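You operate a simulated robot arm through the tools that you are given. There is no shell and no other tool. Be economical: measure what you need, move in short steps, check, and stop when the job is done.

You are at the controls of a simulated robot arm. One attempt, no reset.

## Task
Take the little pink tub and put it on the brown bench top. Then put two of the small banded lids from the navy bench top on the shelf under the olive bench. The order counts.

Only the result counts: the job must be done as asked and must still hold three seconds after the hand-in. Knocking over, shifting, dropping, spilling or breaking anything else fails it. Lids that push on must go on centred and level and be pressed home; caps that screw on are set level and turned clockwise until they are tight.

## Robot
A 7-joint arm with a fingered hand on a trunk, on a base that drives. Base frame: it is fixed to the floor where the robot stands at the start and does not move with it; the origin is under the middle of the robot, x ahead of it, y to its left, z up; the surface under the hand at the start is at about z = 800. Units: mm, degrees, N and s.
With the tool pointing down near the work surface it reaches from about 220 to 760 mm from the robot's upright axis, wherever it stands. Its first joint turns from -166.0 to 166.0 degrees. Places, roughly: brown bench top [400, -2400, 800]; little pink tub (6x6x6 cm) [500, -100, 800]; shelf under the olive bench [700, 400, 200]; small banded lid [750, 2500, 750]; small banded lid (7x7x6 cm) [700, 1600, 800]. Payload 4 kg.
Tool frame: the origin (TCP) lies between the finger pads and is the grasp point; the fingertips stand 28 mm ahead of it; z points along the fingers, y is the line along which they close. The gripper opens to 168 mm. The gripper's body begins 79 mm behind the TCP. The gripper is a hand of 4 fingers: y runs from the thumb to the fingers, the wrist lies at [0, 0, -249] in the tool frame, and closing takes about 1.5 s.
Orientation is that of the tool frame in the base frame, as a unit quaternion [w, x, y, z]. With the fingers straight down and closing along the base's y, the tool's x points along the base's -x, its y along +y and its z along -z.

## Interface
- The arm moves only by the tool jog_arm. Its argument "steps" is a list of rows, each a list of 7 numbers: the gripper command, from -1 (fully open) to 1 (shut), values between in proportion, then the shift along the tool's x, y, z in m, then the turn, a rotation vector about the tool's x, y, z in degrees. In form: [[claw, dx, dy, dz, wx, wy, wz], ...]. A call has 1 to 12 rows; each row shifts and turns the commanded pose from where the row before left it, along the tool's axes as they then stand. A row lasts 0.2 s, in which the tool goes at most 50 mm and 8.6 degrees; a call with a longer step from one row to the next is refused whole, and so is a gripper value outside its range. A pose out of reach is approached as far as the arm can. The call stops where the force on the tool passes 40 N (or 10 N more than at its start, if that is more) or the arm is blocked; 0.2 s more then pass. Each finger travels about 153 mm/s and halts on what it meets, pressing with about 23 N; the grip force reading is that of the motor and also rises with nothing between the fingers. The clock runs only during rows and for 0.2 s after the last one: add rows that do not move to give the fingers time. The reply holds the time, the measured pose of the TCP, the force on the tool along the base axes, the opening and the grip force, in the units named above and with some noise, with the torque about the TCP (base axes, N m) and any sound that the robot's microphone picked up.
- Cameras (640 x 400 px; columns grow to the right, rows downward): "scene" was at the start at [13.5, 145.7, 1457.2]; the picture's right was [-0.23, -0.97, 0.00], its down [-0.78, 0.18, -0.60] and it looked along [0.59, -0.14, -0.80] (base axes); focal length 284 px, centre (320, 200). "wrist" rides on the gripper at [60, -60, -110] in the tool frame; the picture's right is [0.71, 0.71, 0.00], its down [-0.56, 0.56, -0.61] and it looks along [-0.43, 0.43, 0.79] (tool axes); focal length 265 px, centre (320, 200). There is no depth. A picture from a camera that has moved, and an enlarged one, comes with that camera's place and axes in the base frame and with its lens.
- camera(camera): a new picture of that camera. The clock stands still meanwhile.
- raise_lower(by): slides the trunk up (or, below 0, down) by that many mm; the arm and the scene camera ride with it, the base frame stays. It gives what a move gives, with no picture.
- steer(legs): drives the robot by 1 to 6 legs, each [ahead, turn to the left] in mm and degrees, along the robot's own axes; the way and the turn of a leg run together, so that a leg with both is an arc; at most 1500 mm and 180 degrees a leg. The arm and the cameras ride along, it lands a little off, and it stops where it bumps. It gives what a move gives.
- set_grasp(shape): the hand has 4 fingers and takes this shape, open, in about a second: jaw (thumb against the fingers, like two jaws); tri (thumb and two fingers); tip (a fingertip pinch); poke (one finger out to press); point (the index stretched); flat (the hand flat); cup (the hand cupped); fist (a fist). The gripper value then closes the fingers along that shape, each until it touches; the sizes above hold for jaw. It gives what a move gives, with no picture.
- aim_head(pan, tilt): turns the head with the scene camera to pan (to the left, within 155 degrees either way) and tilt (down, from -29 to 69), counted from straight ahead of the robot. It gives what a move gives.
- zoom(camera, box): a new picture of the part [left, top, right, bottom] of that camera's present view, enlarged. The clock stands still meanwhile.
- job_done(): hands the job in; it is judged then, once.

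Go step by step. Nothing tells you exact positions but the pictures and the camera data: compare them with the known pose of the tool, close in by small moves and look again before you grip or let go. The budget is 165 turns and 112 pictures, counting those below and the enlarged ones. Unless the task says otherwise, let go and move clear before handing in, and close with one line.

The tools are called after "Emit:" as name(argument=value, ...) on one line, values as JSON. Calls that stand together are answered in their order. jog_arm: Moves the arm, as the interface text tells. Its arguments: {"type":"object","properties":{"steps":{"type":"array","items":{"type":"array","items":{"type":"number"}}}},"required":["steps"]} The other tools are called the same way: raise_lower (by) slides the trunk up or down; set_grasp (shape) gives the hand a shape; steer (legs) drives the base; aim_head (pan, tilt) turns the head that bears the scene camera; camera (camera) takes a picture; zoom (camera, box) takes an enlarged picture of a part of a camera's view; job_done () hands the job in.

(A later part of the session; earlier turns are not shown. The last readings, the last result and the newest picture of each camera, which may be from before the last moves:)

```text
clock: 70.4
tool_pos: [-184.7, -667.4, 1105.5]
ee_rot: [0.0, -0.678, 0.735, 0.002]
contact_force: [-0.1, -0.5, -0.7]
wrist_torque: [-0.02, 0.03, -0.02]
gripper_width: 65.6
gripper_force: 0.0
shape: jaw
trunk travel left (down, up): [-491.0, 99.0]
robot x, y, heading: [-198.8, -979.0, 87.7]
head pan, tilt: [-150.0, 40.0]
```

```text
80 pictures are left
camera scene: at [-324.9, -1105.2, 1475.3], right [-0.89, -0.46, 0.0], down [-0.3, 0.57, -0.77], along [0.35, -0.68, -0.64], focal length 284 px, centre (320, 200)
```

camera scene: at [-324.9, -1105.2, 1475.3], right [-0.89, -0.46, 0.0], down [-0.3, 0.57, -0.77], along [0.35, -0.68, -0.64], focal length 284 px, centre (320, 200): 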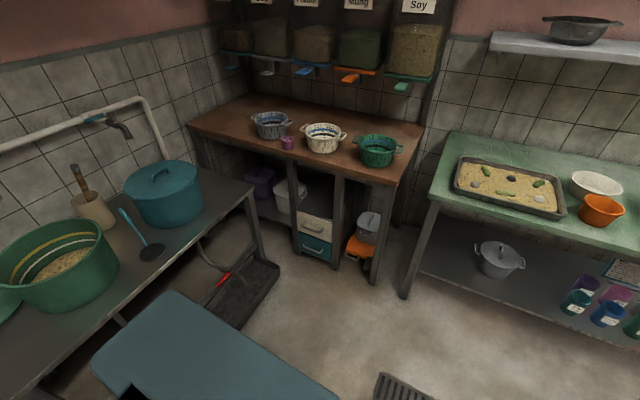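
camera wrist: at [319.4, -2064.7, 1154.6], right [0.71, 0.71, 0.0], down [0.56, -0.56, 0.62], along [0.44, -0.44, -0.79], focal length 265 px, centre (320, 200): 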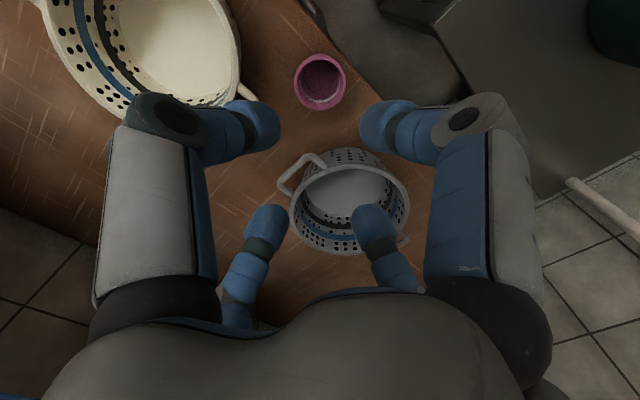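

Nothing shifted and the tub still stands on the brown bench. Now driving north to the navy bench.

Emit:
steer(legs=[[1300, 0], [1320, 0], [0, -87.5]])

Emit:
aim_head(pan=0, tilt=40)

Emit:
camera(camera="scene")

```text
clock: 87.2
tool_pos: [253.8, 1650.1, 1104.8]
ee_rot: [0.002, 0.058, 0.998, 0.003]
contact_force: [-0.5, -0.3, 0.6]
wrist_torque: [0.02, -0.02, 0.0]
gripper_width: 65.4
gripper_force: 0.1
shape: jaw
trunk travel left (down, up): [-491.0, 99.0]
robot x, y, heading: [-55.6, 1674.6, -4.7]
head pan, tilt: [-150.0, 40.0]
```

```text
clock: 89.5
tool_pos: [255.7, 1649.6, 1105.9]
ee_rot: [0.002, 0.058, 0.998, 0.002]
contact_force: [1.0, -0.2, -0.5]
wrist_torque: [-0.02, -0.03, -0.02]
gripper_width: 65.6
gripper_force: 0.1
shape: jaw
trunk travel left (down, up): [-491.0, 99.0]
robot x, y, heading: [-53.8, 1675.3, -4.7]
head pan, tilt: [0.0, 40.0]
```

```text
79 pictures are left
camera scene: at [-14.7, 1835.7, 1475.3], right [-0.08, -1.0, 0.0], down [-0.64, 0.05, -0.77], along [0.76, -0.06, -0.64], focal length 284 px, centre (320, 200)
```

scene: 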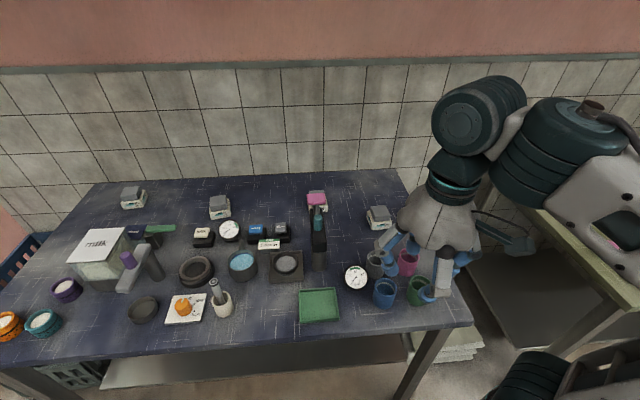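

I'm facing the navy bench. I'll zoom to tell exactly which items are banded lids.

Emit:
zoom(camera="scene", box=[100, 170, 260, 270])

Emit:
zoom(camera="scene", box=[290, 180, 450, 320])

Emit:
zoom(camera="scene", box=[0, 230, 160, 345])

Emit:
zoom(camera="scene", box=[130, 210, 330, 340])

```text
4.00 times, centred on (180, 220) of scene
camera zoom: at [-14.7, 1835.7, 1475.3], right [-0.08, -1.0, 0.0], down [-0.64, 0.05, -0.77], along [0.76, -0.06, -0.64], focal length 1134 px, centre (880, 120)
```

zoom: 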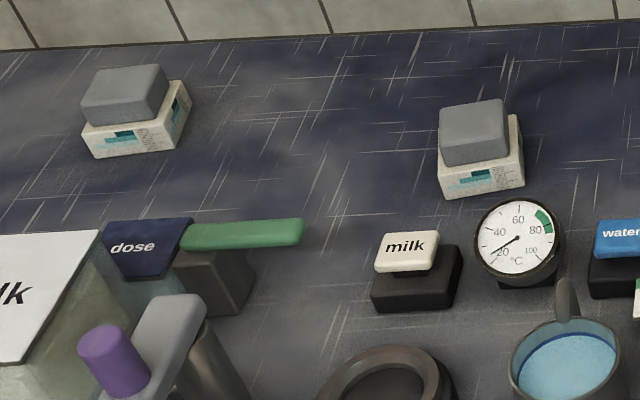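

```text
2.86 times, centred on (370, 250) of scene
camera zoom: at [-14.7, 1835.7, 1475.3], right [-0.08, -1.0, 0.0], down [-0.64, 0.05, -0.77], along [0.76, -0.06, -0.64], focal length 810 px, centre (177, 57)
```

zoom: 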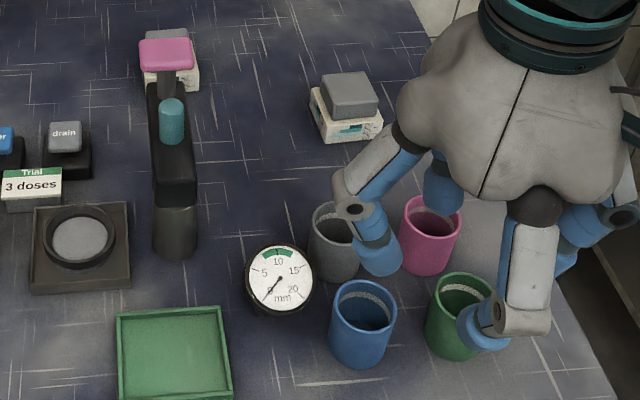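

```text
3.48 times, centred on (80, 288) of scene
camera zoom: at [-14.7, 1835.7, 1475.3], right [-0.08, -1.0, 0.0], down [-0.64, 0.05, -0.77], along [0.76, -0.06, -0.64], focal length 986 px, centre (1155, -104)
```

zoom: 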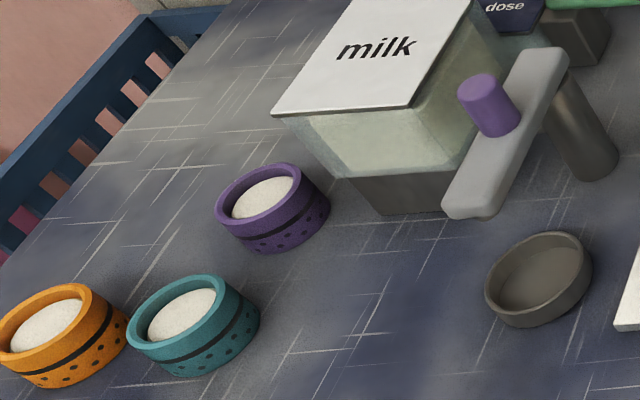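

```text
3.08 times, centred on (230, 275) of scene
camera zoom: at [-14.7, 1835.7, 1475.3], right [-0.08, -1.0, 0.0], down [-0.64, 0.05, -0.77], along [0.76, -0.06, -0.64], focal length 872 px, centre (597, -31)
```

zoom: 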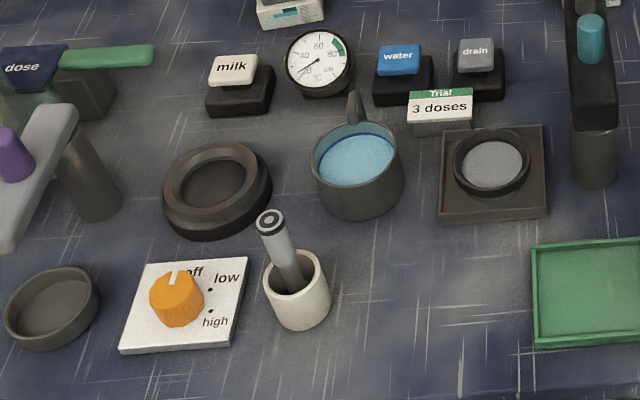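

The banded lids are the four gray-topped boxes with a label band; the nearest is at about (648, 1584), turned ~13°. I'll drive 60 mm closer and bring the hand above it to look.

Emit:
steer(legs=[[60, 0]])

Emit:
jog_arm(steps=[[-0.3, -0.0412, -0.0021, 0, 0, 0, 0], [-0.3, -0.0412, -0.0021, 0, 0, 0, 0], [-0.3, -0.0412, -0.0021, 0, 0, 0, 0], [-0.3, -0.0412, -0.0021, 0, 0, 0, 0], [-0.3, -0.0412, -0.0021, 0, 0, 0, 0], [-0.3, -0.0412, -0.0021, 0, 0, 0, 0], [-0.3, -0.0412, -0.0021, 0, 0, 0, 0], [-0.3, -0.0412, -0.0021, 0, 0, 0, 0], [-0.3, 0, 0, 0.04, 0, 0, 0], [-0.3, 0, 0, 0.04, 0, 0, 0], [-0.3, 0, 0, 0, 0, 0, 0]])

Emit:
camera(camera="wrist")

Emit:
camera(camera="scene")

```text
clock: 90.5
tool_pos: [316.1, 1645.7, 1105.8]
ee_rot: [0.0, 0.057, 0.998, 0.003]
contact_force: [-0.5, -0.7, -0.3]
wrist_torque: [0.0, 0.04, -0.02]
gripper_width: 65.3
gripper_force: 0.1
shape: jaw
trunk travel left (down, up): [-491.0, 99.0]
robot x, y, heading: [6.8, 1669.9, -4.7]
head pan, tilt: [0.0, 40.0]
```

```text
clock: 92.9
tool_pos: [640.2, 1589.2, 1025.8]
ee_rot: [0.001, 0.058, 0.998, 0.002]
contact_force: [-0.5, 0.3, -0.1]
wrist_torque: [-0.03, 0.04, 0.01]
gripper_width: 109.0
gripper_force: 0.1
shape: jaw
trunk travel left (down, up): [-491.0, 99.0]
robot x, y, heading: [7.9, 1671.8, -4.7]
head pan, tilt: [0.0, 40.0]
```

```text
74 pictures are left
camera wrist: at [572.5, 1536.2, 1135.3], right [-0.62, 0.78, 0.0], down [0.62, 0.49, 0.62], along [0.48, 0.38, -0.79], focal length 265 px, centre (320, 200)
```

wrist: 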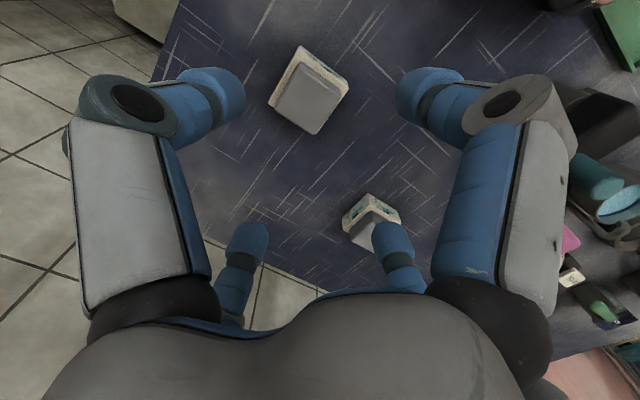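

```text
73 pictures are left
camera scene: at [46.2, 1831.1, 1475.2], right [-0.08, -1.0, 0.0], down [-0.64, 0.05, -0.77], along [0.76, -0.06, -0.64], focal length 284 px, centre (320, 200)
```

scene: 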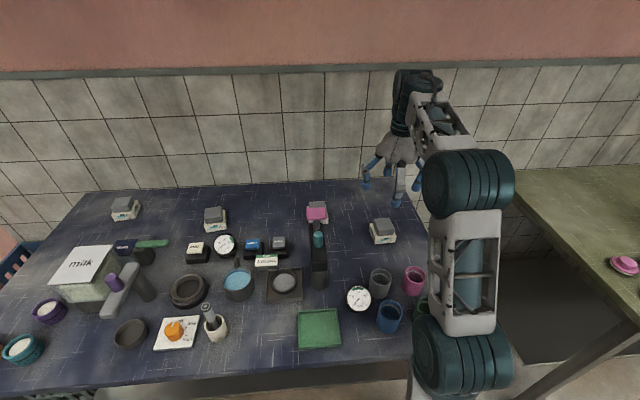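

Emit:
zoom(camera="wrist", box=[240, 20, 380, 160])

Emit:
zoom(camera="scene", box=[360, 205, 410, 255])

```text
2.86 times, centred on (310, 90) of wrist
camera zoom: at [572.5, 1536.2, 1135.3], right [-0.62, 0.78, 0.0], down [0.62, 0.49, 0.62], along [0.48, 0.38, -0.79], focal length 758 px, centre (349, 514)
```

zoom: 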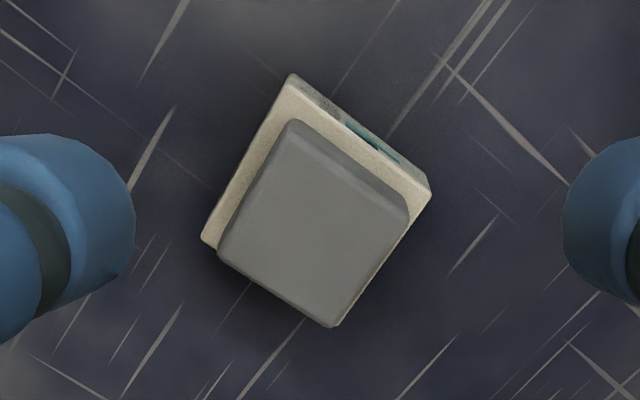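

```text
8.00 times, centred on (385, 230) of scene
camera zoom: at [46.2, 1831.1, 1475.2], right [-0.08, -1.0, 0.0], down [-0.64, 0.05, -0.77], along [0.76, -0.06, -0.64], focal length 2269 px, centre (-200, -40)
```

zoom: 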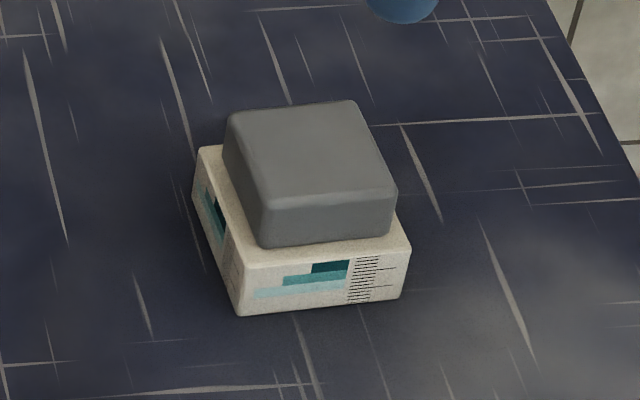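

Each lid is a white banded base with a gray cap. This one's centre is about (649, 1580), yaw ~3°. I'll align the hand, shift and lower to z≈915 to check.

Emit:
jog_arm(steps=[[-0.3, 0, 0, 0, 0, 0, -4.8], [-0.3, 0, 0, 0, 0, 0, -4.8], [-0.3, -0.0085, -0.0095, 0.02, 0, 0, 0], [-0.3, 0, 0, 0.03, 0, 0, 0], [-0.3, 0, 0, 0.03, 0, 0, 0], [-0.3, 0, 0, 0.03, 0, 0, 0], [-0.3, 0, 0, 0, 0, 0, 0]])

Emit:
camera(camera="wrist")

```text
clock: 94.5
tool_pos: [650.9, 1581.9, 917.4]
ee_rot: [0.001, -0.026, 1.0, 0.001]
contact_force: [-0.1, 0.9, 0.2]
wrist_torque: [0.03, 0.01, 0.0]
gripper_width: 108.8
gripper_force: 0.0
shape: jaw
trunk travel left (down, up): [-491.0, 99.0]
robot x, y, heading: [6.8, 1667.0, -4.6]
head pan, tilt: [0.0, 40.0]
```

```text
70 pictures are left
camera wrist: at [592.0, 1517.1, 1026.2], right [-0.74, 0.67, 0.0], down [0.53, 0.58, 0.62], along [0.41, 0.46, -0.79], focal length 265 px, centre (320, 200)
```

wrist: 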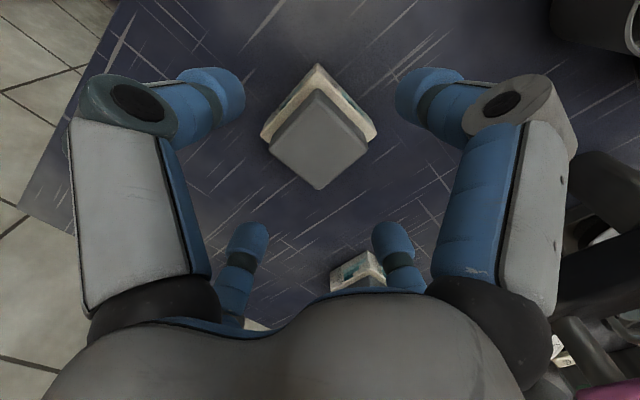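

Aligned and centred. Lowering to z≈840 and checking the height from closer in.

Emit:
jog_arm(steps=[[-0.3, 0, 0, 0.03, 0, 0, 0], [-0.3, 0, 0, 0.03, 0, 0, 0], [-0.3, 0, 0, 0.017, 0, 0, 0], [-0.3, 0, 0, 0, 0, 0, 0]])

Emit:
camera(camera="wrist")

Emit:
zoom(camera="scene", box=[350, 170, 430, 260])

```text
clock: 95.5
tool_pos: [649.0, 1579.9, 838.6]
ee_rot: [0.001, -0.026, 1.0, 0.002]
contact_force: [0.3, 0.2, 0.7]
wrist_torque: [0.01, -0.01, 0.0]
gripper_width: 108.7
gripper_force: 0.1
shape: jaw
trunk travel left (down, up): [-491.0, 99.0]
robot x, y, heading: [7.9, 1672.1, -4.7]
head pan, tilt: [0.0, 40.0]
```

```text
69 pictures are left
camera wrist: at [591.4, 1515.9, 948.9], right [-0.74, 0.67, 0.0], down [0.53, 0.58, 0.62], along [0.41, 0.46, -0.79], focal length 265 px, centre (320, 200)
```

wrist: 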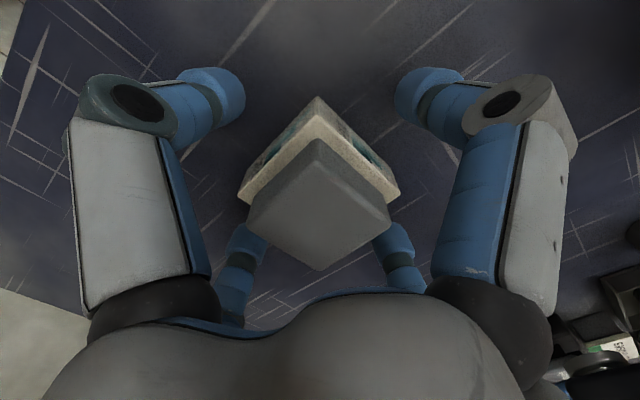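

```text
4.44 times, centred on (390, 215) of scene
camera zoom: at [45.9, 1830.9, 1475.3], right [-0.08, -1.0, 0.0], down [-0.64, 0.05, -0.77], along [0.76, -0.06, -0.64], focal length 1260 px, centre (9, 133)
```

zoom: 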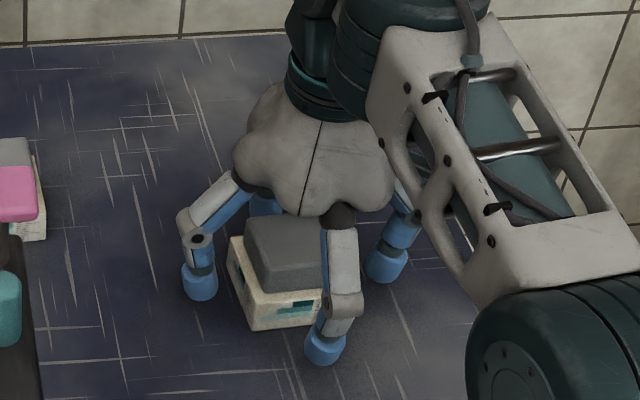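

The fingers straddle the box. I'll lower a bit more, watching for contact with the bench.

Emit:
jog_arm(steps=[[-0.3, 0, 0, 0.004, 0, 0, 0], [-0.3, 0, 0, 0.004, 0, 0, 0], [-0.3, 0, 0, 0, 0, 0, 0]])

Emit:
jog_arm(steps=[[-0.3, 0, 0, 0.003, 0, 0, 0], [-0.3, 0, 0, 0.003, 0, 0, 0], [-0.3, 0, 0, 0, 0, 0, 0]])

Emit:
zoom(camera="scene", box=[360, 190, 420, 250])

```text
clock: 96.3
tool_pos: [650.3, 1581.3, 831.3]
ee_rot: [0.001, -0.026, 1.0, 0.001]
contact_force: [0.6, -0.4, 0.0]
wrist_torque: [0.0, -0.02, 0.01]
gripper_width: 108.6
gripper_force: 0.1
shape: jaw
trunk travel left (down, up): [-491.0, 99.0]
robot x, y, heading: [5.5, 1670.9, -4.8]
head pan, tilt: [0.0, 40.0]
```

```text
clock: 97.1
tool_pos: [650.8, 1581.7, 828.2]
ee_rot: [0.003, -0.025, 1.0, 0.002]
contact_force: [1.3, -2.5, 22.3]
wrist_torque: [-0.7, 0.66, 0.18]
gripper_width: 108.0
gripper_force: 0.1
shape: jaw
trunk travel left (down, up): [-491.0, 99.0]
robot x, y, heading: [5.9, 1669.5, -4.6]
head pan, tilt: [0.0, 40.0]
```

```text
6.67 times, centred on (390, 220) of scene
camera zoom: at [43.9, 1831.1, 1475.6], right [-0.08, -1.0, 0.0], down [-0.64, 0.05, -0.77], along [0.76, -0.06, -0.64], focal length 1890 px, centre (-147, 67)
```

zoom: 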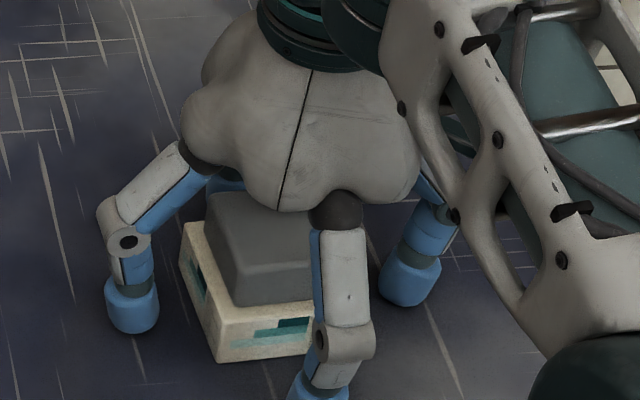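

Fingertips touched the bench at TCP 828, so the surface is at about 800. Raising to ~833 and closing on the base.

Emit:
jog_arm(steps=[[-0.3, 0, 0, -0.008, 0, 0, 0], [0.0, 0, 0, 0, 0, 0, 0], [0.1, 0, 0, 0, 0, 0, 0], [0.3, 0, 0, 0, 0, 0, 0], [0.6, 0, 0, 0, 0, 0, 0], [0.6, 0, 0, 0, 0, 0, 0], [0.6, 0, 0, 0, 0, 0, 0]])

Emit:
camera(camera="wrist")

Emit:
zoom(camera="scene", box=[360, 190, 420, 250])

```text
clock: 98.7
tool_pos: [651.3, 1581.8, 834.9]
ee_rot: [0.001, -0.026, 1.0, 0.002]
contact_force: [0.1, 0.1, 0.0]
wrist_torque: [0.03, -0.02, -0.01]
gripper_width: 60.8
gripper_force: 22.6
shape: jaw
trunk travel left (down, up): [-491.0, 99.0]
robot x, y, heading: [4.9, 1670.4, -4.6]
head pan, tilt: [0.0, 40.0]
```

```text
66 pictures are left
camera wrist: at [592.9, 1517.8, 942.1], right [-0.74, 0.67, 0.0], down [0.53, 0.58, 0.62], along [0.41, 0.46, -0.79], focal length 265 px, centre (320, 200)
```

wrist: 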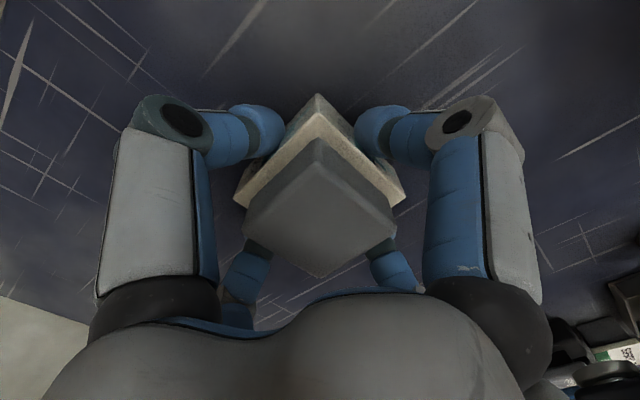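

```text
6.67 times, centred on (390, 220) of scene
camera zoom: at [46.0, 1830.9, 1475.3], right [-0.08, -1.0, 0.0], down [-0.64, 0.05, -0.77], along [0.76, -0.06, -0.64], focal length 1890 px, centre (-147, 67)
```

zoom: 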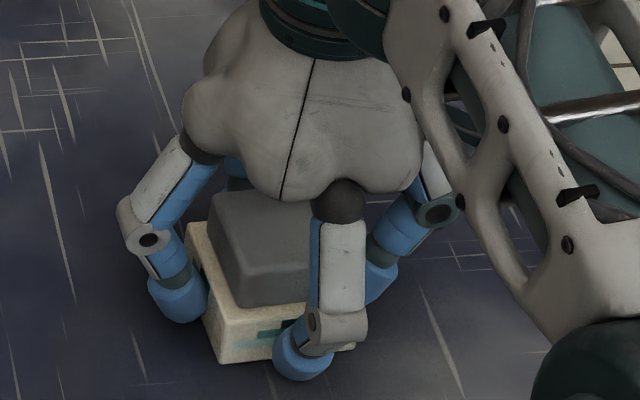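

Firm grip on the base (61 mm). Lifting and pulling in, clear of the cups.

Emit:
jog_arm(steps=[[0.6, 0, 0, -0.03, 0, 0, 0], [0.6, 0, 0, -0.05, 0, 0, 0], [0.6, 0, 0, -0.05, 0, 0, 0], [0.6, 0, 0, -0.05, 0, 0, 0], [0.6, 0, 0, -0.05, 0, 0, 0], [0.6, 0.046, 0.0107, 0, 0, 0, 0], [0.6, 0.046, 0.0107, 0, 0, 0, 0], [0.6, 0.046, 0.0107, 0, 0, 0, 0], [0.6, 0.046, 0.0107, 0, 0, 0, 0], [0.6, 0.046, 0.0107, 0, 0, 0, 0], [0.6, 0.046, 0.0107, 0, 0, 0, 0], [0.6, 0.03, 0.005, 0, 0, 0, 0]])

Emit:
camera(camera="wrist")

Emit:
aim_head(pan=-60, tilt=35)

Emit:
camera(camera="scene")

```text
clock: 101.3
tool_pos: [341.4, 1636.2, 1061.0]
ee_rot: [0.001, -0.025, 1.0, 0.002]
contact_force: [-0.6, -0.6, -1.3]
wrist_torque: [0.01, -0.03, 0.0]
gripper_width: 60.5
gripper_force: 22.8
shape: jaw
trunk travel left (down, up): [-491.0, 99.0]
robot x, y, heading: [5.5, 1671.5, -4.9]
head pan, tilt: [0.0, 40.0]
```

```text
64 pictures are left
camera wrist: at [283.2, 1572.6, 1170.0], right [-0.74, 0.67, 0.0], down [0.53, 0.58, 0.62], along [0.41, 0.46, -0.79], focal length 265 px, centre (320, 200)
```

wrist: 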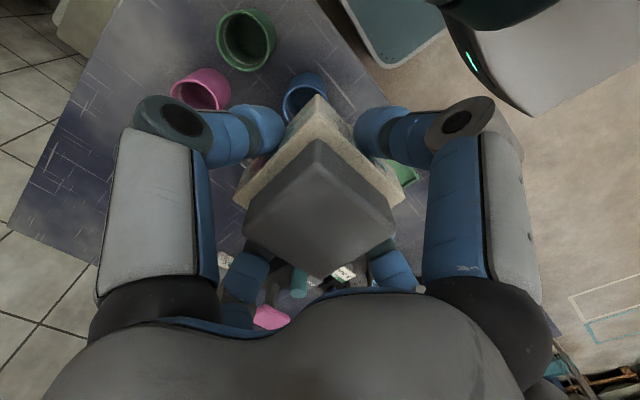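

```text
clock: 102.6
tool_pos: [343.4, 1636.6, 1060.5]
ee_rot: [0.001, -0.026, 1.0, 0.001]
contact_force: [0.1, -0.8, -0.7]
wrist_torque: [0.03, -0.03, 0.01]
gripper_width: 60.7
gripper_force: 22.5
shape: jaw
trunk travel left (down, up): [-491.0, 99.0]
robot x, y, heading: [8.8, 1668.0, -4.7]
head pan, tilt: [-60.0, 35.0]
```

```text
63 pictures are left
camera scene: at [-1.1, 1758.2, 1482.8], right [-0.9, -0.43, 0.0], down [-0.25, 0.52, -0.82], along [0.35, -0.74, -0.57], focal length 284 px, centre (320, 200)
```

scene: 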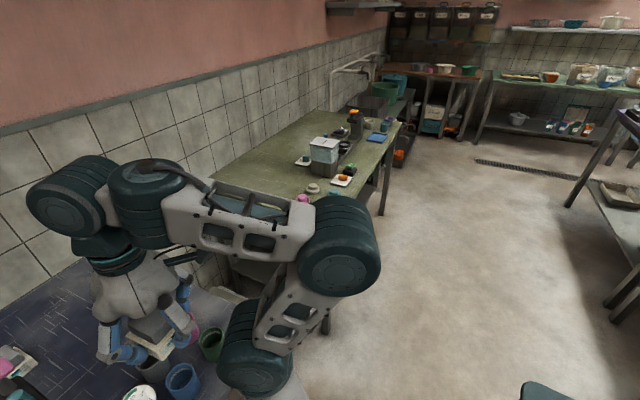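

Now I'll back off, drive south to face the olive bench, and look at its under-shelf.

Emit:
steer(legs=[[-330, 0], [0, -85], [1230, 0], [0, 89]])

Emit:
aim_head(pan=0, tilt=50)

Emit:
camera(camera="scene")

```text
clock: 118.0
tool_pos: [35.3, 464.8, 1061.2]
ee_rot: [0.001, -0.081, 0.997, 0.002]
contact_force: [0.6, 0.9, -2.0]
wrist_torque: [0.01, -0.02, 0.0]
gripper_width: 60.2
gripper_force: 23.1
shape: jaw
trunk travel left (down, up): [-491.0, 99.0]
robot x, y, heading: [-300.7, 463.3, 1.4]
head pan, tilt: [-60.0, 35.0]
```

```text
clock: 119.3
tool_pos: [34.6, 464.5, 1061.3]
ee_rot: [0.002, -0.08, 0.997, 0.002]
contact_force: [0.7, 0.4, -1.8]
wrist_torque: [-0.02, 0.01, 0.0]
gripper_width: 60.4
gripper_force: 23.4
shape: jaw
trunk travel left (down, up): [-491.0, 99.0]
robot x, y, heading: [-301.6, 461.3, 1.4]
head pan, tilt: [0.0, 50.0]
```

```text
62 pictures are left
camera scene: at [-288.6, 625.0, 1461.1], right [0.03, -1.0, 0.0], down [-0.77, -0.02, -0.64], along [0.64, 0.02, -0.77], focal length 284 px, centre (320, 200)
```

scene: 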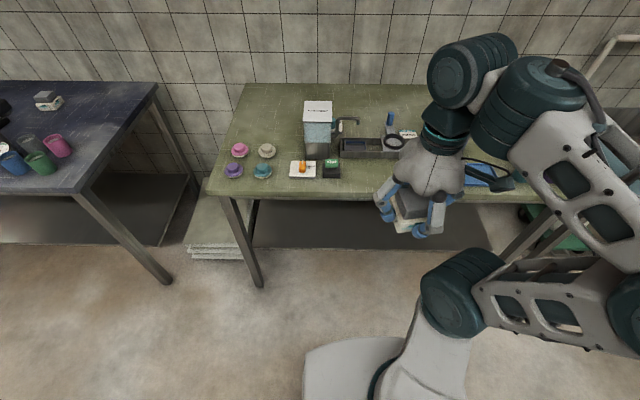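

The shelf's front edge appears set back to x≈440 below the bench. I'll lower the trunk outside the bench and look underneath.

Emit:
raise_lower(by=-480)

Emit:
aim_head(pan=0, tilt=35)

Emit:
camera(camera="scene")

Emit:
camera(camera="wrist")

```text
refused: -480 is not a number from -400 to 400
```

```text
clock: 120.1
tool_pos: [34.8, 465.0, 1061.3]
ee_rot: [0.001, -0.08, 0.997, 0.001]
contact_force: [-0.4, 0.0, -1.6]
wrist_torque: [-0.04, 0.02, 0.01]
gripper_width: 60.1
gripper_force: 22.9
shape: jaw
trunk travel left (down, up): [-491.0, 99.0]
robot x, y, heading: [-304.0, 461.3, 1.6]
head pan, tilt: [0.0, 35.0]
```

```text
61 pictures are left
camera scene: at [-277.6, 625.4, 1482.8], right [0.03, -1.0, 0.0], down [-0.57, -0.02, -0.82], along [0.82, 0.02, -0.57], focal length 284 px, centre (320, 200)
```

scene: 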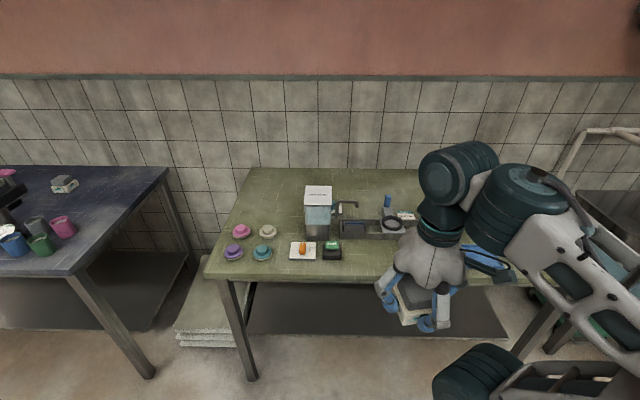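

```text
60 pictures are left
camera wrist: at [-15.9, 394.5, 1170.2], right [-0.81, 0.59, 0.0], down [0.46, 0.64, 0.62], along [0.36, 0.5, -0.79], focal length 265 px, centre (320, 200)
```

wrist: 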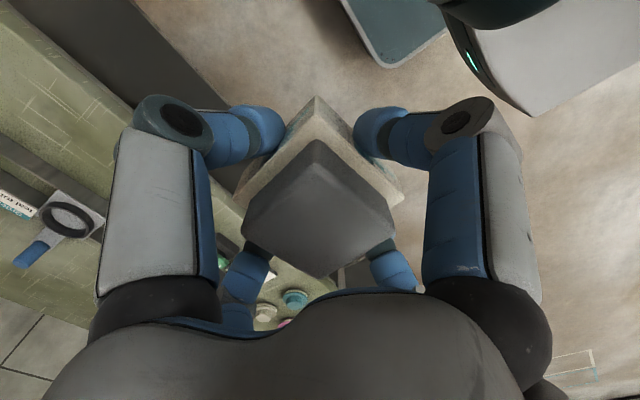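

Emit:
raise_lower(by=-390)

Emit:
camera(camera="scene")

```text
clock: 123.8
tool_pos: [35.5, 462.9, 670.8]
ee_rot: [0.001, -0.08, 0.997, 0.001]
contact_force: [-0.9, -0.6, -1.7]
wrist_torque: [0.02, -0.01, -0.03]
gripper_width: 60.5
gripper_force: 22.6
shape: jaw
trunk travel left (down, up): [-101.0, 489.0]
robot x, y, heading: [-306.3, 459.1, 1.4]
head pan, tilt: [0.0, 35.0]
```

```text
59 pictures are left
camera scene: at [-277.6, 625.4, 1092.8], right [0.03, -1.0, 0.0], down [-0.57, -0.02, -0.82], along [0.82, 0.02, -0.57], focal length 284 px, centre (320, 200)
```

scene: 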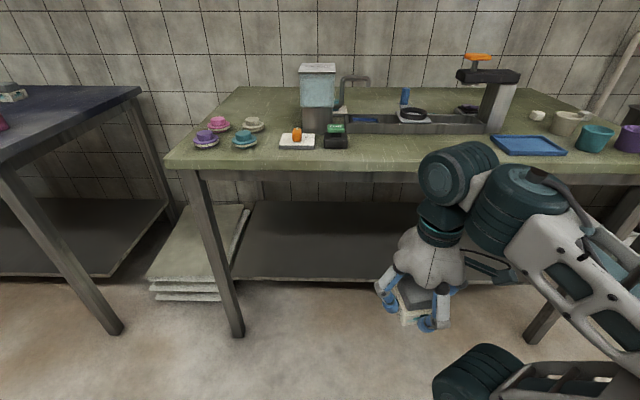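

The shelf is empty; its front edge is about x≈455, z≈200, well under the bench top. I'll lower the trunk fully and bring the arm down to about z=300 while still outside.

Emit:
raise_lower(by=-95)

Emit:
jog_arm(steps=[[0.6, 0, 0, 0.04, 0, 0, 0], [0.6, 0, 0, 0.04, 0, 0, 0], [0.6, 0, 0, 0.04, 0, 0, 0], [0.6, 0, 0, 0.04, 0, 0, 0], [0.6, 0, 0, 0.04, 0, 0, 0], [0.6, 0, 0, 0.04, 0, 0, 0], [0.6, 0, 0, 0, 0, 0, 0]])

Emit:
aim_head(pan=-20, tilt=50)

Emit:
camera(camera="scene")

```text
clock: 125.1
tool_pos: [34.5, 465.5, 576.0]
ee_rot: [0.0, -0.08, 0.997, 0.002]
contact_force: [-0.8, 0.2, -1.0]
wrist_torque: [-0.03, -0.05, 0.0]
gripper_width: 60.5
gripper_force: 23.3
shape: jaw
trunk travel left (down, up): [-6.0, 584.0]
robot x, y, heading: [-300.2, 462.1, 1.6]
head pan, tilt: [0.0, 35.0]
```

```text
clock: 125.7
tool_pos: [40.0, 481.0, 519.9]
ee_rot: [0.019, -0.139, 0.99, 0.006]
contact_force: [10.0, 4.1, -0.7]
wrist_torque: [-0.13, 0.32, -0.05]
gripper_width: 59.3
gripper_force: 23.6
shape: jaw
trunk travel left (down, up): [-6.0, 584.0]
robot x, y, heading: [-299.9, 460.7, 1.5]
head pan, tilt: [0.0, 35.0]
stopped in row 2: the force on the tool passed its limit at 113 N (the readings are from after the stop); the commanded pose is now the measured one
```

```text
clock: 126.5
tool_pos: [39.7, 483.3, 520.9]
ee_rot: [0.019, -0.139, 0.99, 0.006]
contact_force: [19.9, 8.1, 2.2]
wrist_torque: [-0.3, 0.77, -0.18]
gripper_width: 59.2
gripper_force: 22.9
shape: jaw
trunk travel left (down, up): [-6.0, 584.0]
robot x, y, heading: [-303.6, 459.5, 1.6]
head pan, tilt: [-20.0, 50.0]
```

```text
58 pictures are left
camera scene: at [-292.3, 598.7, 976.1], right [-0.31, -0.95, 0.0], down [-0.73, 0.24, -0.64], along [0.61, -0.2, -0.77], focal length 284 px, centre (320, 200)
```

scene: 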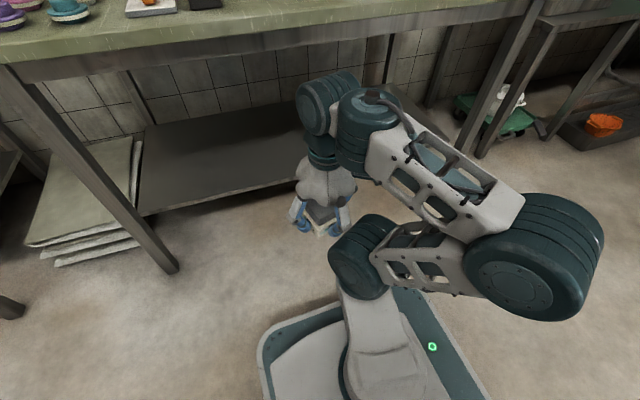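

Something of the arm touched itself while lowering close in. I'll raise a bit and check the grip, then extend forward before lowering.

Emit:
jog_arm(steps=[[0.6, 0, 0, -0.02, 0, 0, 0], [0.6, 0, 0, -0.02, 0, 0, 0], [0.6, 0, 0, -0.02, 0, 0, 0], [0.6, 0, 0, 0, 0, 0, 0]])

Emit:
camera(camera="wrist")

```text
clock: 127.5
tool_pos: [35.3, 482.8, 580.8]
ee_rot: [0.017, -0.141, 0.99, 0.005]
contact_force: [-0.7, 0.0, -0.8]
wrist_torque: [-0.01, 0.0, 0.0]
gripper_width: 59.6
gripper_force: 23.2
shape: jaw
trunk travel left (down, up): [-6.0, 584.0]
robot x, y, heading: [-300.8, 460.9, 1.5]
head pan, tilt: [-20.0, 50.0]
```

```text
57 pictures are left
camera wrist: at [-9.7, 405.6, 687.1], right [-0.88, 0.48, -0.02], down [0.36, 0.68, 0.64], along [0.32, 0.55, -0.77], focal length 265 px, centre (320, 200)
```

wrist: 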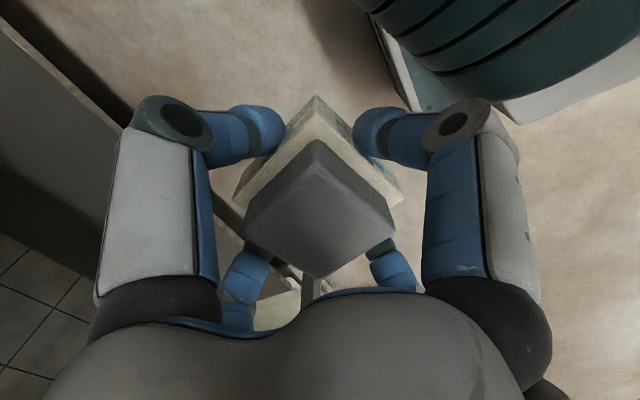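

Grip intact. Levelling the hand, extending 170 mm forward, then lowering.

Emit:
jog_arm(steps=[[0.6, 0, 0, 0, 0.3, 2.0, 0], [0.6, 0, 0, 0, 0, 0, 8], [0.6, 0, 0, 0, 0, 0, 8], [0.6, -0.045, 0, 0, 0, 0, 0], [0.6, -0.045, 0, 0, 0, 0, 0], [0.6, -0.045, 0, 0, 0, 0, 0], [0.6, -0.04, 0, 0, 0, 0, 0], [0.6, 0, 0, 0, 0, 0, 0]])

Emit:
jog_arm(steps=[[0.6, 0, 0, 0.04, 0, 0, 0], [0.6, 0, 0, 0.04, 0, 0, 0], [0.6, 0, 0, 0.04, 0, 0, 0], [0.6, 0, 0, 0.04, 0, 0, 0], [0.6, 0, 0, 0.04, 0, 0, 0], [0.6, 0, 0, 0.04, 0, 0, 0], [0.6, 0, 0, 0, 0, 0, 0]])

Emit:
camera(camera="scene")

```text
clock: 129.3
tool_pos: [212.7, 479.0, 582.4]
ee_rot: [0.0, 0.0, 1.0, -0.001]
contact_force: [-0.3, 0.4, -0.6]
wrist_torque: [0.0, -0.03, 0.03]
gripper_width: 59.5
gripper_force: 22.9
shape: jaw
trunk travel left (down, up): [-6.0, 584.0]
robot x, y, heading: [-301.3, 463.2, 1.5]
head pan, tilt: [-20.0, 50.0]
```

```text
clock: 130.9
tool_pos: [212.0, 484.3, 341.6]
ee_rot: [0.0, -0.001, 1.0, 0.0]
contact_force: [-0.2, -0.9, -1.1]
wrist_torque: [-0.01, 0.0, 0.0]
gripper_width: 59.8
gripper_force: 23.2
shape: jaw
trunk travel left (down, up): [-6.0, 584.0]
robot x, y, heading: [-302.1, 462.8, 1.6]
head pan, tilt: [-20.0, 50.0]
```

```text
56 pictures are left
camera scene: at [-292.4, 598.6, 976.1], right [-0.32, -0.95, 0.0], down [-0.73, 0.24, -0.64], along [0.61, -0.2, -0.77], focal length 284 px, centre (320, 200)
```

scene: 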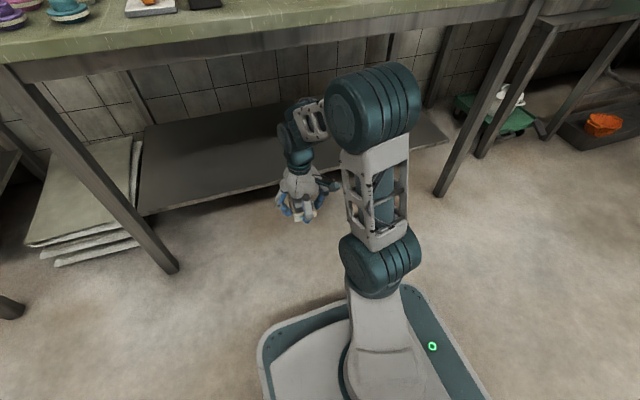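

The arm folds elbow-up just outside the bench. Extending it to ~670 mm reach flattens the elbow so that it passes under; then I'll drive forward. Extending now and checking.

Emit:
jog_arm(steps=[[0.6, -0.039, 0, 0, 0, 0, 0], [0.6, -0.039, 0, 0, 0, 0, 0], [0.6, -0.039, 0, 0, 0, 0, 0], [0.6, -0.039, 0, 0, 0, 0, 0], [0.6, 0, 0, 0, 0, 0, 0]])

Emit:
camera(camera="scene")

Emit:
camera(camera="wrist")

```text
clock: 132.1
tool_pos: [367.1, 482.2, 341.3]
ee_rot: [-0.001, -0.001, 1.0, -0.001]
contact_force: [-0.5, -0.1, -1.5]
wrist_torque: [-0.01, -0.03, 0.01]
gripper_width: 60.0
gripper_force: 22.9
shape: jaw
trunk travel left (down, up): [-6.0, 584.0]
robot x, y, heading: [-302.9, 459.2, 1.7]
head pan, tilt: [-20.0, 50.0]
```

```text
55 pictures are left
camera scene: at [-292.3, 598.6, 976.1], right [-0.32, -0.95, 0.0], down [-0.73, 0.24, -0.64], along [0.61, -0.2, -0.77], focal length 284 px, centre (320, 200)
```

scene: 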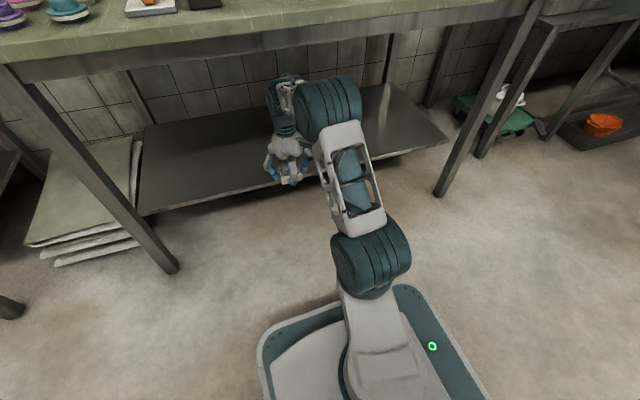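

```text
54 pictures are left
camera wrist: at [306.1, 422.3, 450.8], right [-0.71, 0.71, 0.0], down [0.56, 0.56, 0.61], along [0.43, 0.43, -0.79], focal length 265 px, centre (320, 200)
```

wrist: 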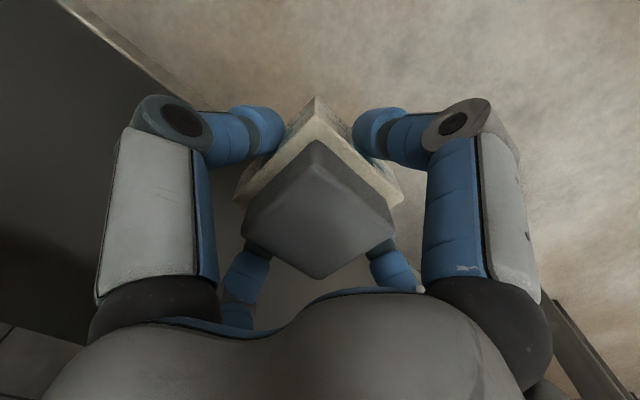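

The elbow would be near the fascia, so I'll stretch to ~710 mm reach and lower slightly, which keeps the elbow outside, then drive ~100 mm.

Emit:
jog_arm(steps=[[0.6, -0.02, 0, 0.02, 0, 0, 0], [0.6, -0.02, 0, 0.02, 0, 0, 0], [0.6, 0, 0, 0, 0, 0, 0]])

Emit:
steer(legs=[[60, 0]])

Emit:
camera(camera="scene")

Emit:
camera(camera="wrist")

```text
clock: 132.9
tool_pos: [408.9, 482.7, 299.5]
ee_rot: [0.0, -0.001, 1.0, -0.001]
contact_force: [-0.5, 0.3, -2.0]
wrist_torque: [0.05, -0.01, 0.02]
gripper_width: 59.7
gripper_force: 22.9
shape: jaw
trunk travel left (down, up): [-6.0, 584.0]
robot x, y, heading: [-302.4, 460.7, 1.4]
head pan, tilt: [-20.0, 50.0]
```

```text
clock: 133.9
tool_pos: [467.6, 484.4, 301.4]
ee_rot: [0.0, -0.001, 1.0, -0.001]
contact_force: [0.1, 0.4, -0.7]
wrist_torque: [-0.02, 0.0, 0.0]
gripper_width: 59.8
gripper_force: 22.8
shape: jaw
trunk travel left (down, up): [-6.0, 584.0]
robot x, y, heading: [-245.1, 464.3, 1.7]
head pan, tilt: [-20.0, 50.0]
```

```text
53 pictures are left
camera scene: at [-232.4, 600.3, 976.1], right [-0.32, -0.95, 0.0], down [-0.73, 0.24, -0.64], along [0.61, -0.2, -0.77], focal length 284 px, centre (320, 200)
```

scene: 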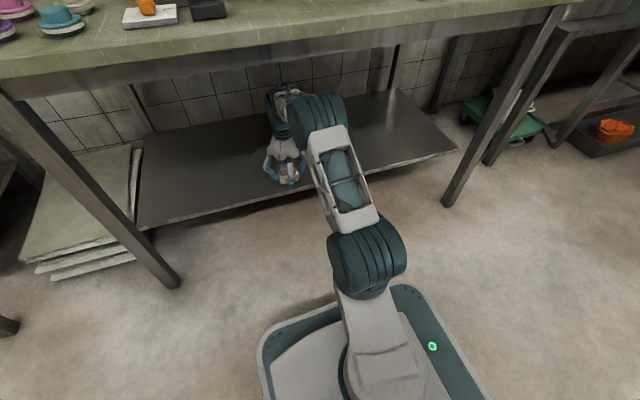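

```text
52 pictures are left
camera wrist: at [407.2, 424.5, 410.1], right [-0.71, 0.71, 0.0], down [0.56, 0.56, 0.61], along [0.43, 0.44, -0.79], focal length 265 px, centre (320, 200)
```

wrist: 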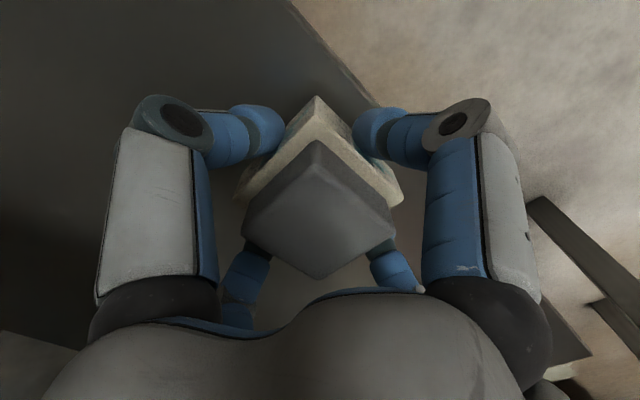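

The shelf's front edge is at x≈420. Driving 50 mm more puts the lid at x≈517, well onto the shelf.

Emit:
steer(legs=[[55, 0]])

Emit:
jog_arm(steps=[[0.6, 0, 0, 0.015, 0, 0, 0], [0.6, 0, 0, 0.01, 0, 0, 0], [0.6, 0, 0, 0.01, 0, 0, 0], [0.6, 0, 0, 0.0, 0, 0, 0]])

Emit:
camera(camera="scene")

Emit:
camera(camera="wrist")

```text
clock: 134.8
tool_pos: [523.1, 486.7, 301.1]
ee_rot: [0.0, -0.002, 1.0, 0.0]
contact_force: [-0.2, -0.2, -1.8]
wrist_torque: [-0.02, -0.04, -0.03]
gripper_width: 59.7
gripper_force: 22.9
shape: jaw
trunk travel left (down, up): [-6.0, 584.0]
robot x, y, heading: [-190.3, 467.4, 1.9]
head pan, tilt: [-20.0, 50.0]
```

```text
clock: 135.6
tool_pos: [523.4, 486.5, 280.5]
ee_rot: [0.006, -0.003, 1.0, 0.0]
contact_force: [-7.4, -0.1, 25.4]
wrist_torque: [-0.01, 0.29, -0.02]
gripper_width: 61.4
gripper_force: 22.9
shape: jaw
trunk travel left (down, up): [-6.0, 584.0]
robot x, y, heading: [-187.6, 465.7, 1.8]
head pan, tilt: [-20.0, 50.0]
stopped in row 3: the force on the tool passed its limit at 47 N (the readings are from after the stop); the commanded pose is now the measured one
```

```text
51 pictures are left
camera scene: at [-180.2, 601.8, 976.5], right [-0.31, -0.95, 0.0], down [-0.73, 0.24, -0.64], along [0.61, -0.2, -0.76], focal length 284 px, centre (320, 200)
```

scene: 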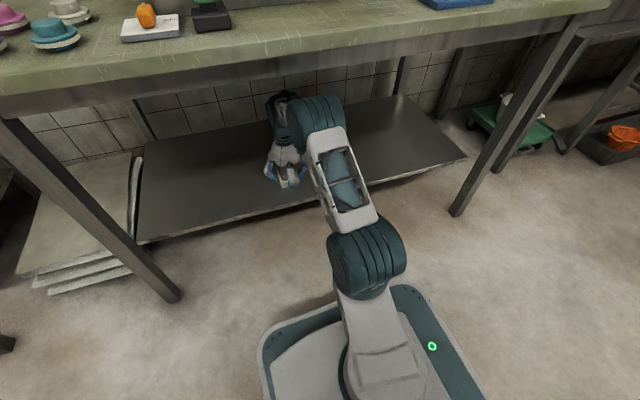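

```text
50 pictures are left
camera wrist: at [461.3, 426.3, 389.2], right [-0.71, 0.7, -0.01], down [0.55, 0.56, 0.62], along [0.44, 0.44, -0.78], focal length 265 px, centre (320, 200)
```

wrist: 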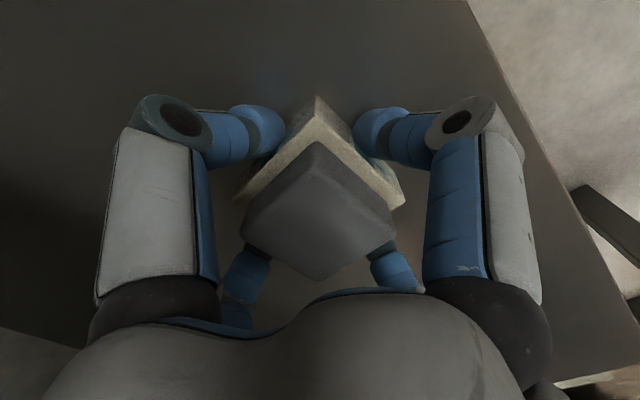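

The lid met the shelf (surface ≈246, matching the triangulation). Easing and opening.

Emit:
jog_arm(steps=[[0.6, 0, 0, -0.001, 0, 0, 0], [0.4, 0, 0, 0, 0, 0, 0], [0.3, 0, 0, 0, 0, 0, 0], [0.2, 0, 0, 0, 0, 0, 0], [0.05, 0, 0, 0, 0, 0, 0], [0.0, 0, 0, 0, 0, 0, 0], [0.0, 0, 0, 0, 0, 0, 0]])

Emit:
camera(camera="wrist")

```text
clock: 137.2
tool_pos: [524.0, 488.0, 277.7]
ee_rot: [0.003, -0.001, 1.0, -0.001]
contact_force: [2.9, 1.2, 17.4]
wrist_torque: [-0.09, 0.06, 0.03]
gripper_width: 79.5
gripper_force: 0.1
shape: jaw
trunk travel left (down, up): [-6.0, 584.0]
robot x, y, heading: [-189.2, 464.7, 1.7]
head pan, tilt: [-20.0, 50.0]
```

```text
49 pictures are left
camera wrist: at [461.4, 426.3, 387.3], right [-0.71, 0.7, -0.01], down [0.55, 0.56, 0.62], along [0.44, 0.44, -0.79], focal length 265 px, centre (320, 200)
```

wrist: 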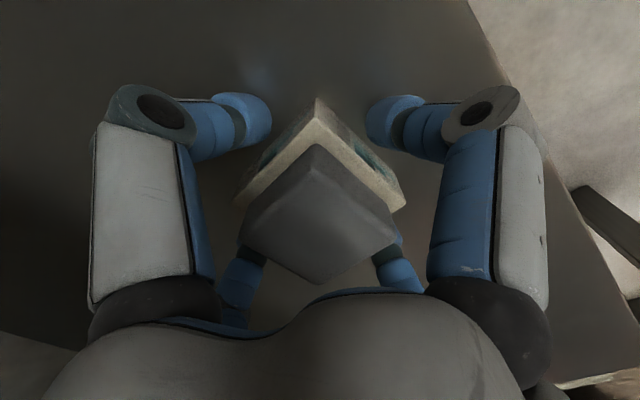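

Released. Raising 70 mm so the fingertips clear the lid top, then backing out.

Emit:
jog_arm(steps=[[0.0, 0, 0, -0.015, 0, 0, 0], [0.0, 0, 0, -0.02, 0, 0, 0], [0.0, 0, 0, -0.02, 0, 0, 0], [0.0, 0, 0, -0.015, 0, 0, 0], [0.0, 0, 0, 0, 0, 0, 0]])

Emit:
camera(camera="wrist")

Emit:
camera(camera="scene")

```text
clock: 138.3
tool_pos: [523.6, 487.6, 348.0]
ee_rot: [0.002, -0.002, 1.0, 0.0]
contact_force: [-0.6, 0.4, 0.8]
wrist_torque: [-0.02, 0.01, 0.02]
gripper_width: 83.8
gripper_force: 0.0
shape: jaw
trunk travel left (down, up): [-6.0, 584.0]
robot x, y, heading: [-186.4, 464.4, 1.7]
head pan, tilt: [-20.0, 50.0]
```

```text
48 pictures are left
camera wrist: at [461.3, 426.9, 457.8], right [-0.71, 0.7, 0.0], down [0.55, 0.56, 0.62], along [0.44, 0.44, -0.79], focal length 265 px, centre (320, 200)
```

wrist: 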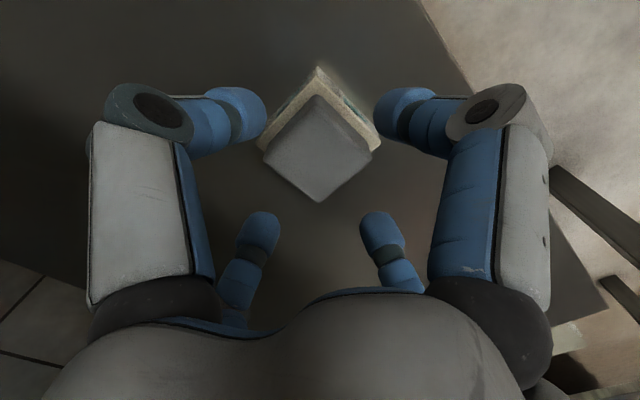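

```text
47 pictures are left
camera scene: at [-178.2, 601.9, 976.1], right [-0.31, -0.95, 0.0], down [-0.73, 0.24, -0.64], along [0.61, -0.2, -0.77], focal length 284 px, centre (320, 200)
```

scene: 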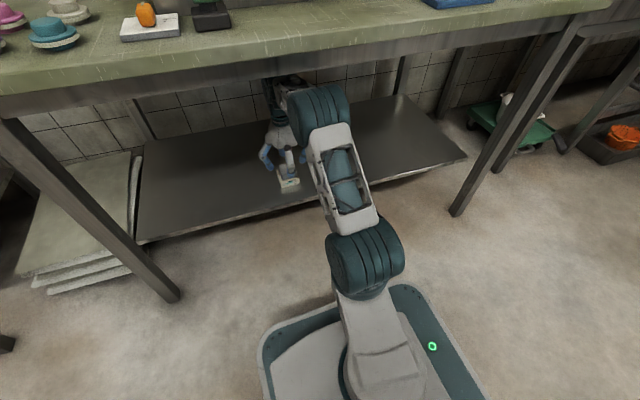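

The lid stands level on the shelf. Raising 8 mm more and backing out.

Emit:
jog_arm(steps=[[0.0, 0, 0, -0.008, 0, 0, 0], [0.0, 0, 0, 0, 0, 0, 0]])

Emit:
steer(legs=[[-320, 0]])

Emit:
camera(camera="scene")

```text
clock: 138.9
tool_pos: [522.1, 488.0, 355.7]
ee_rot: [0.004, -0.002, 1.0, 0.0]
contact_force: [0.4, 0.2, 0.3]
wrist_torque: [-0.02, 0.0, -0.05]
gripper_width: 83.2
gripper_force: 0.1
shape: jaw
trunk travel left (down, up): [-6.0, 584.0]
robot x, y, heading: [-186.8, 464.0, 1.6]
head pan, tilt: [-20.0, 50.0]
```

```text
clock: 141.1
tool_pos: [200.7, 476.4, 356.7]
ee_rot: [0.002, 0.001, 1.0, 0.001]
contact_force: [-0.1, -0.4, 0.1]
wrist_torque: [0.0, 0.01, -0.01]
gripper_width: 83.5
gripper_force: 0.1
shape: jaw
trunk travel left (down, up): [-6.0, 584.0]
robot x, y, heading: [-510.2, 455.3, 1.4]
head pan, tilt: [-20.0, 50.0]
```

```text
46 pictures are left
camera scene: at [-500.0, 592.7, 976.1], right [-0.32, -0.95, 0.0], down [-0.73, 0.24, -0.64], along [0.61, -0.2, -0.77], focal length 284 px, centre (320, 200)
```

scene: 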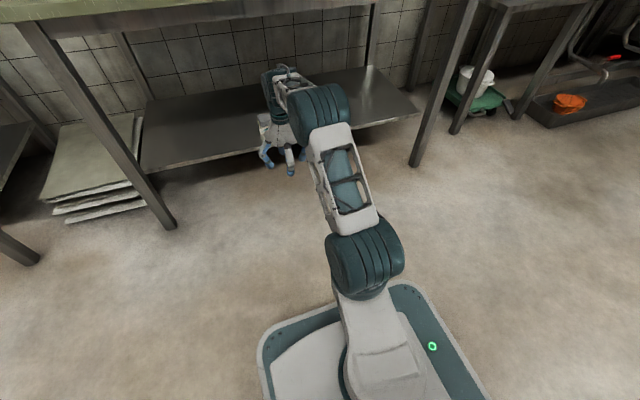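

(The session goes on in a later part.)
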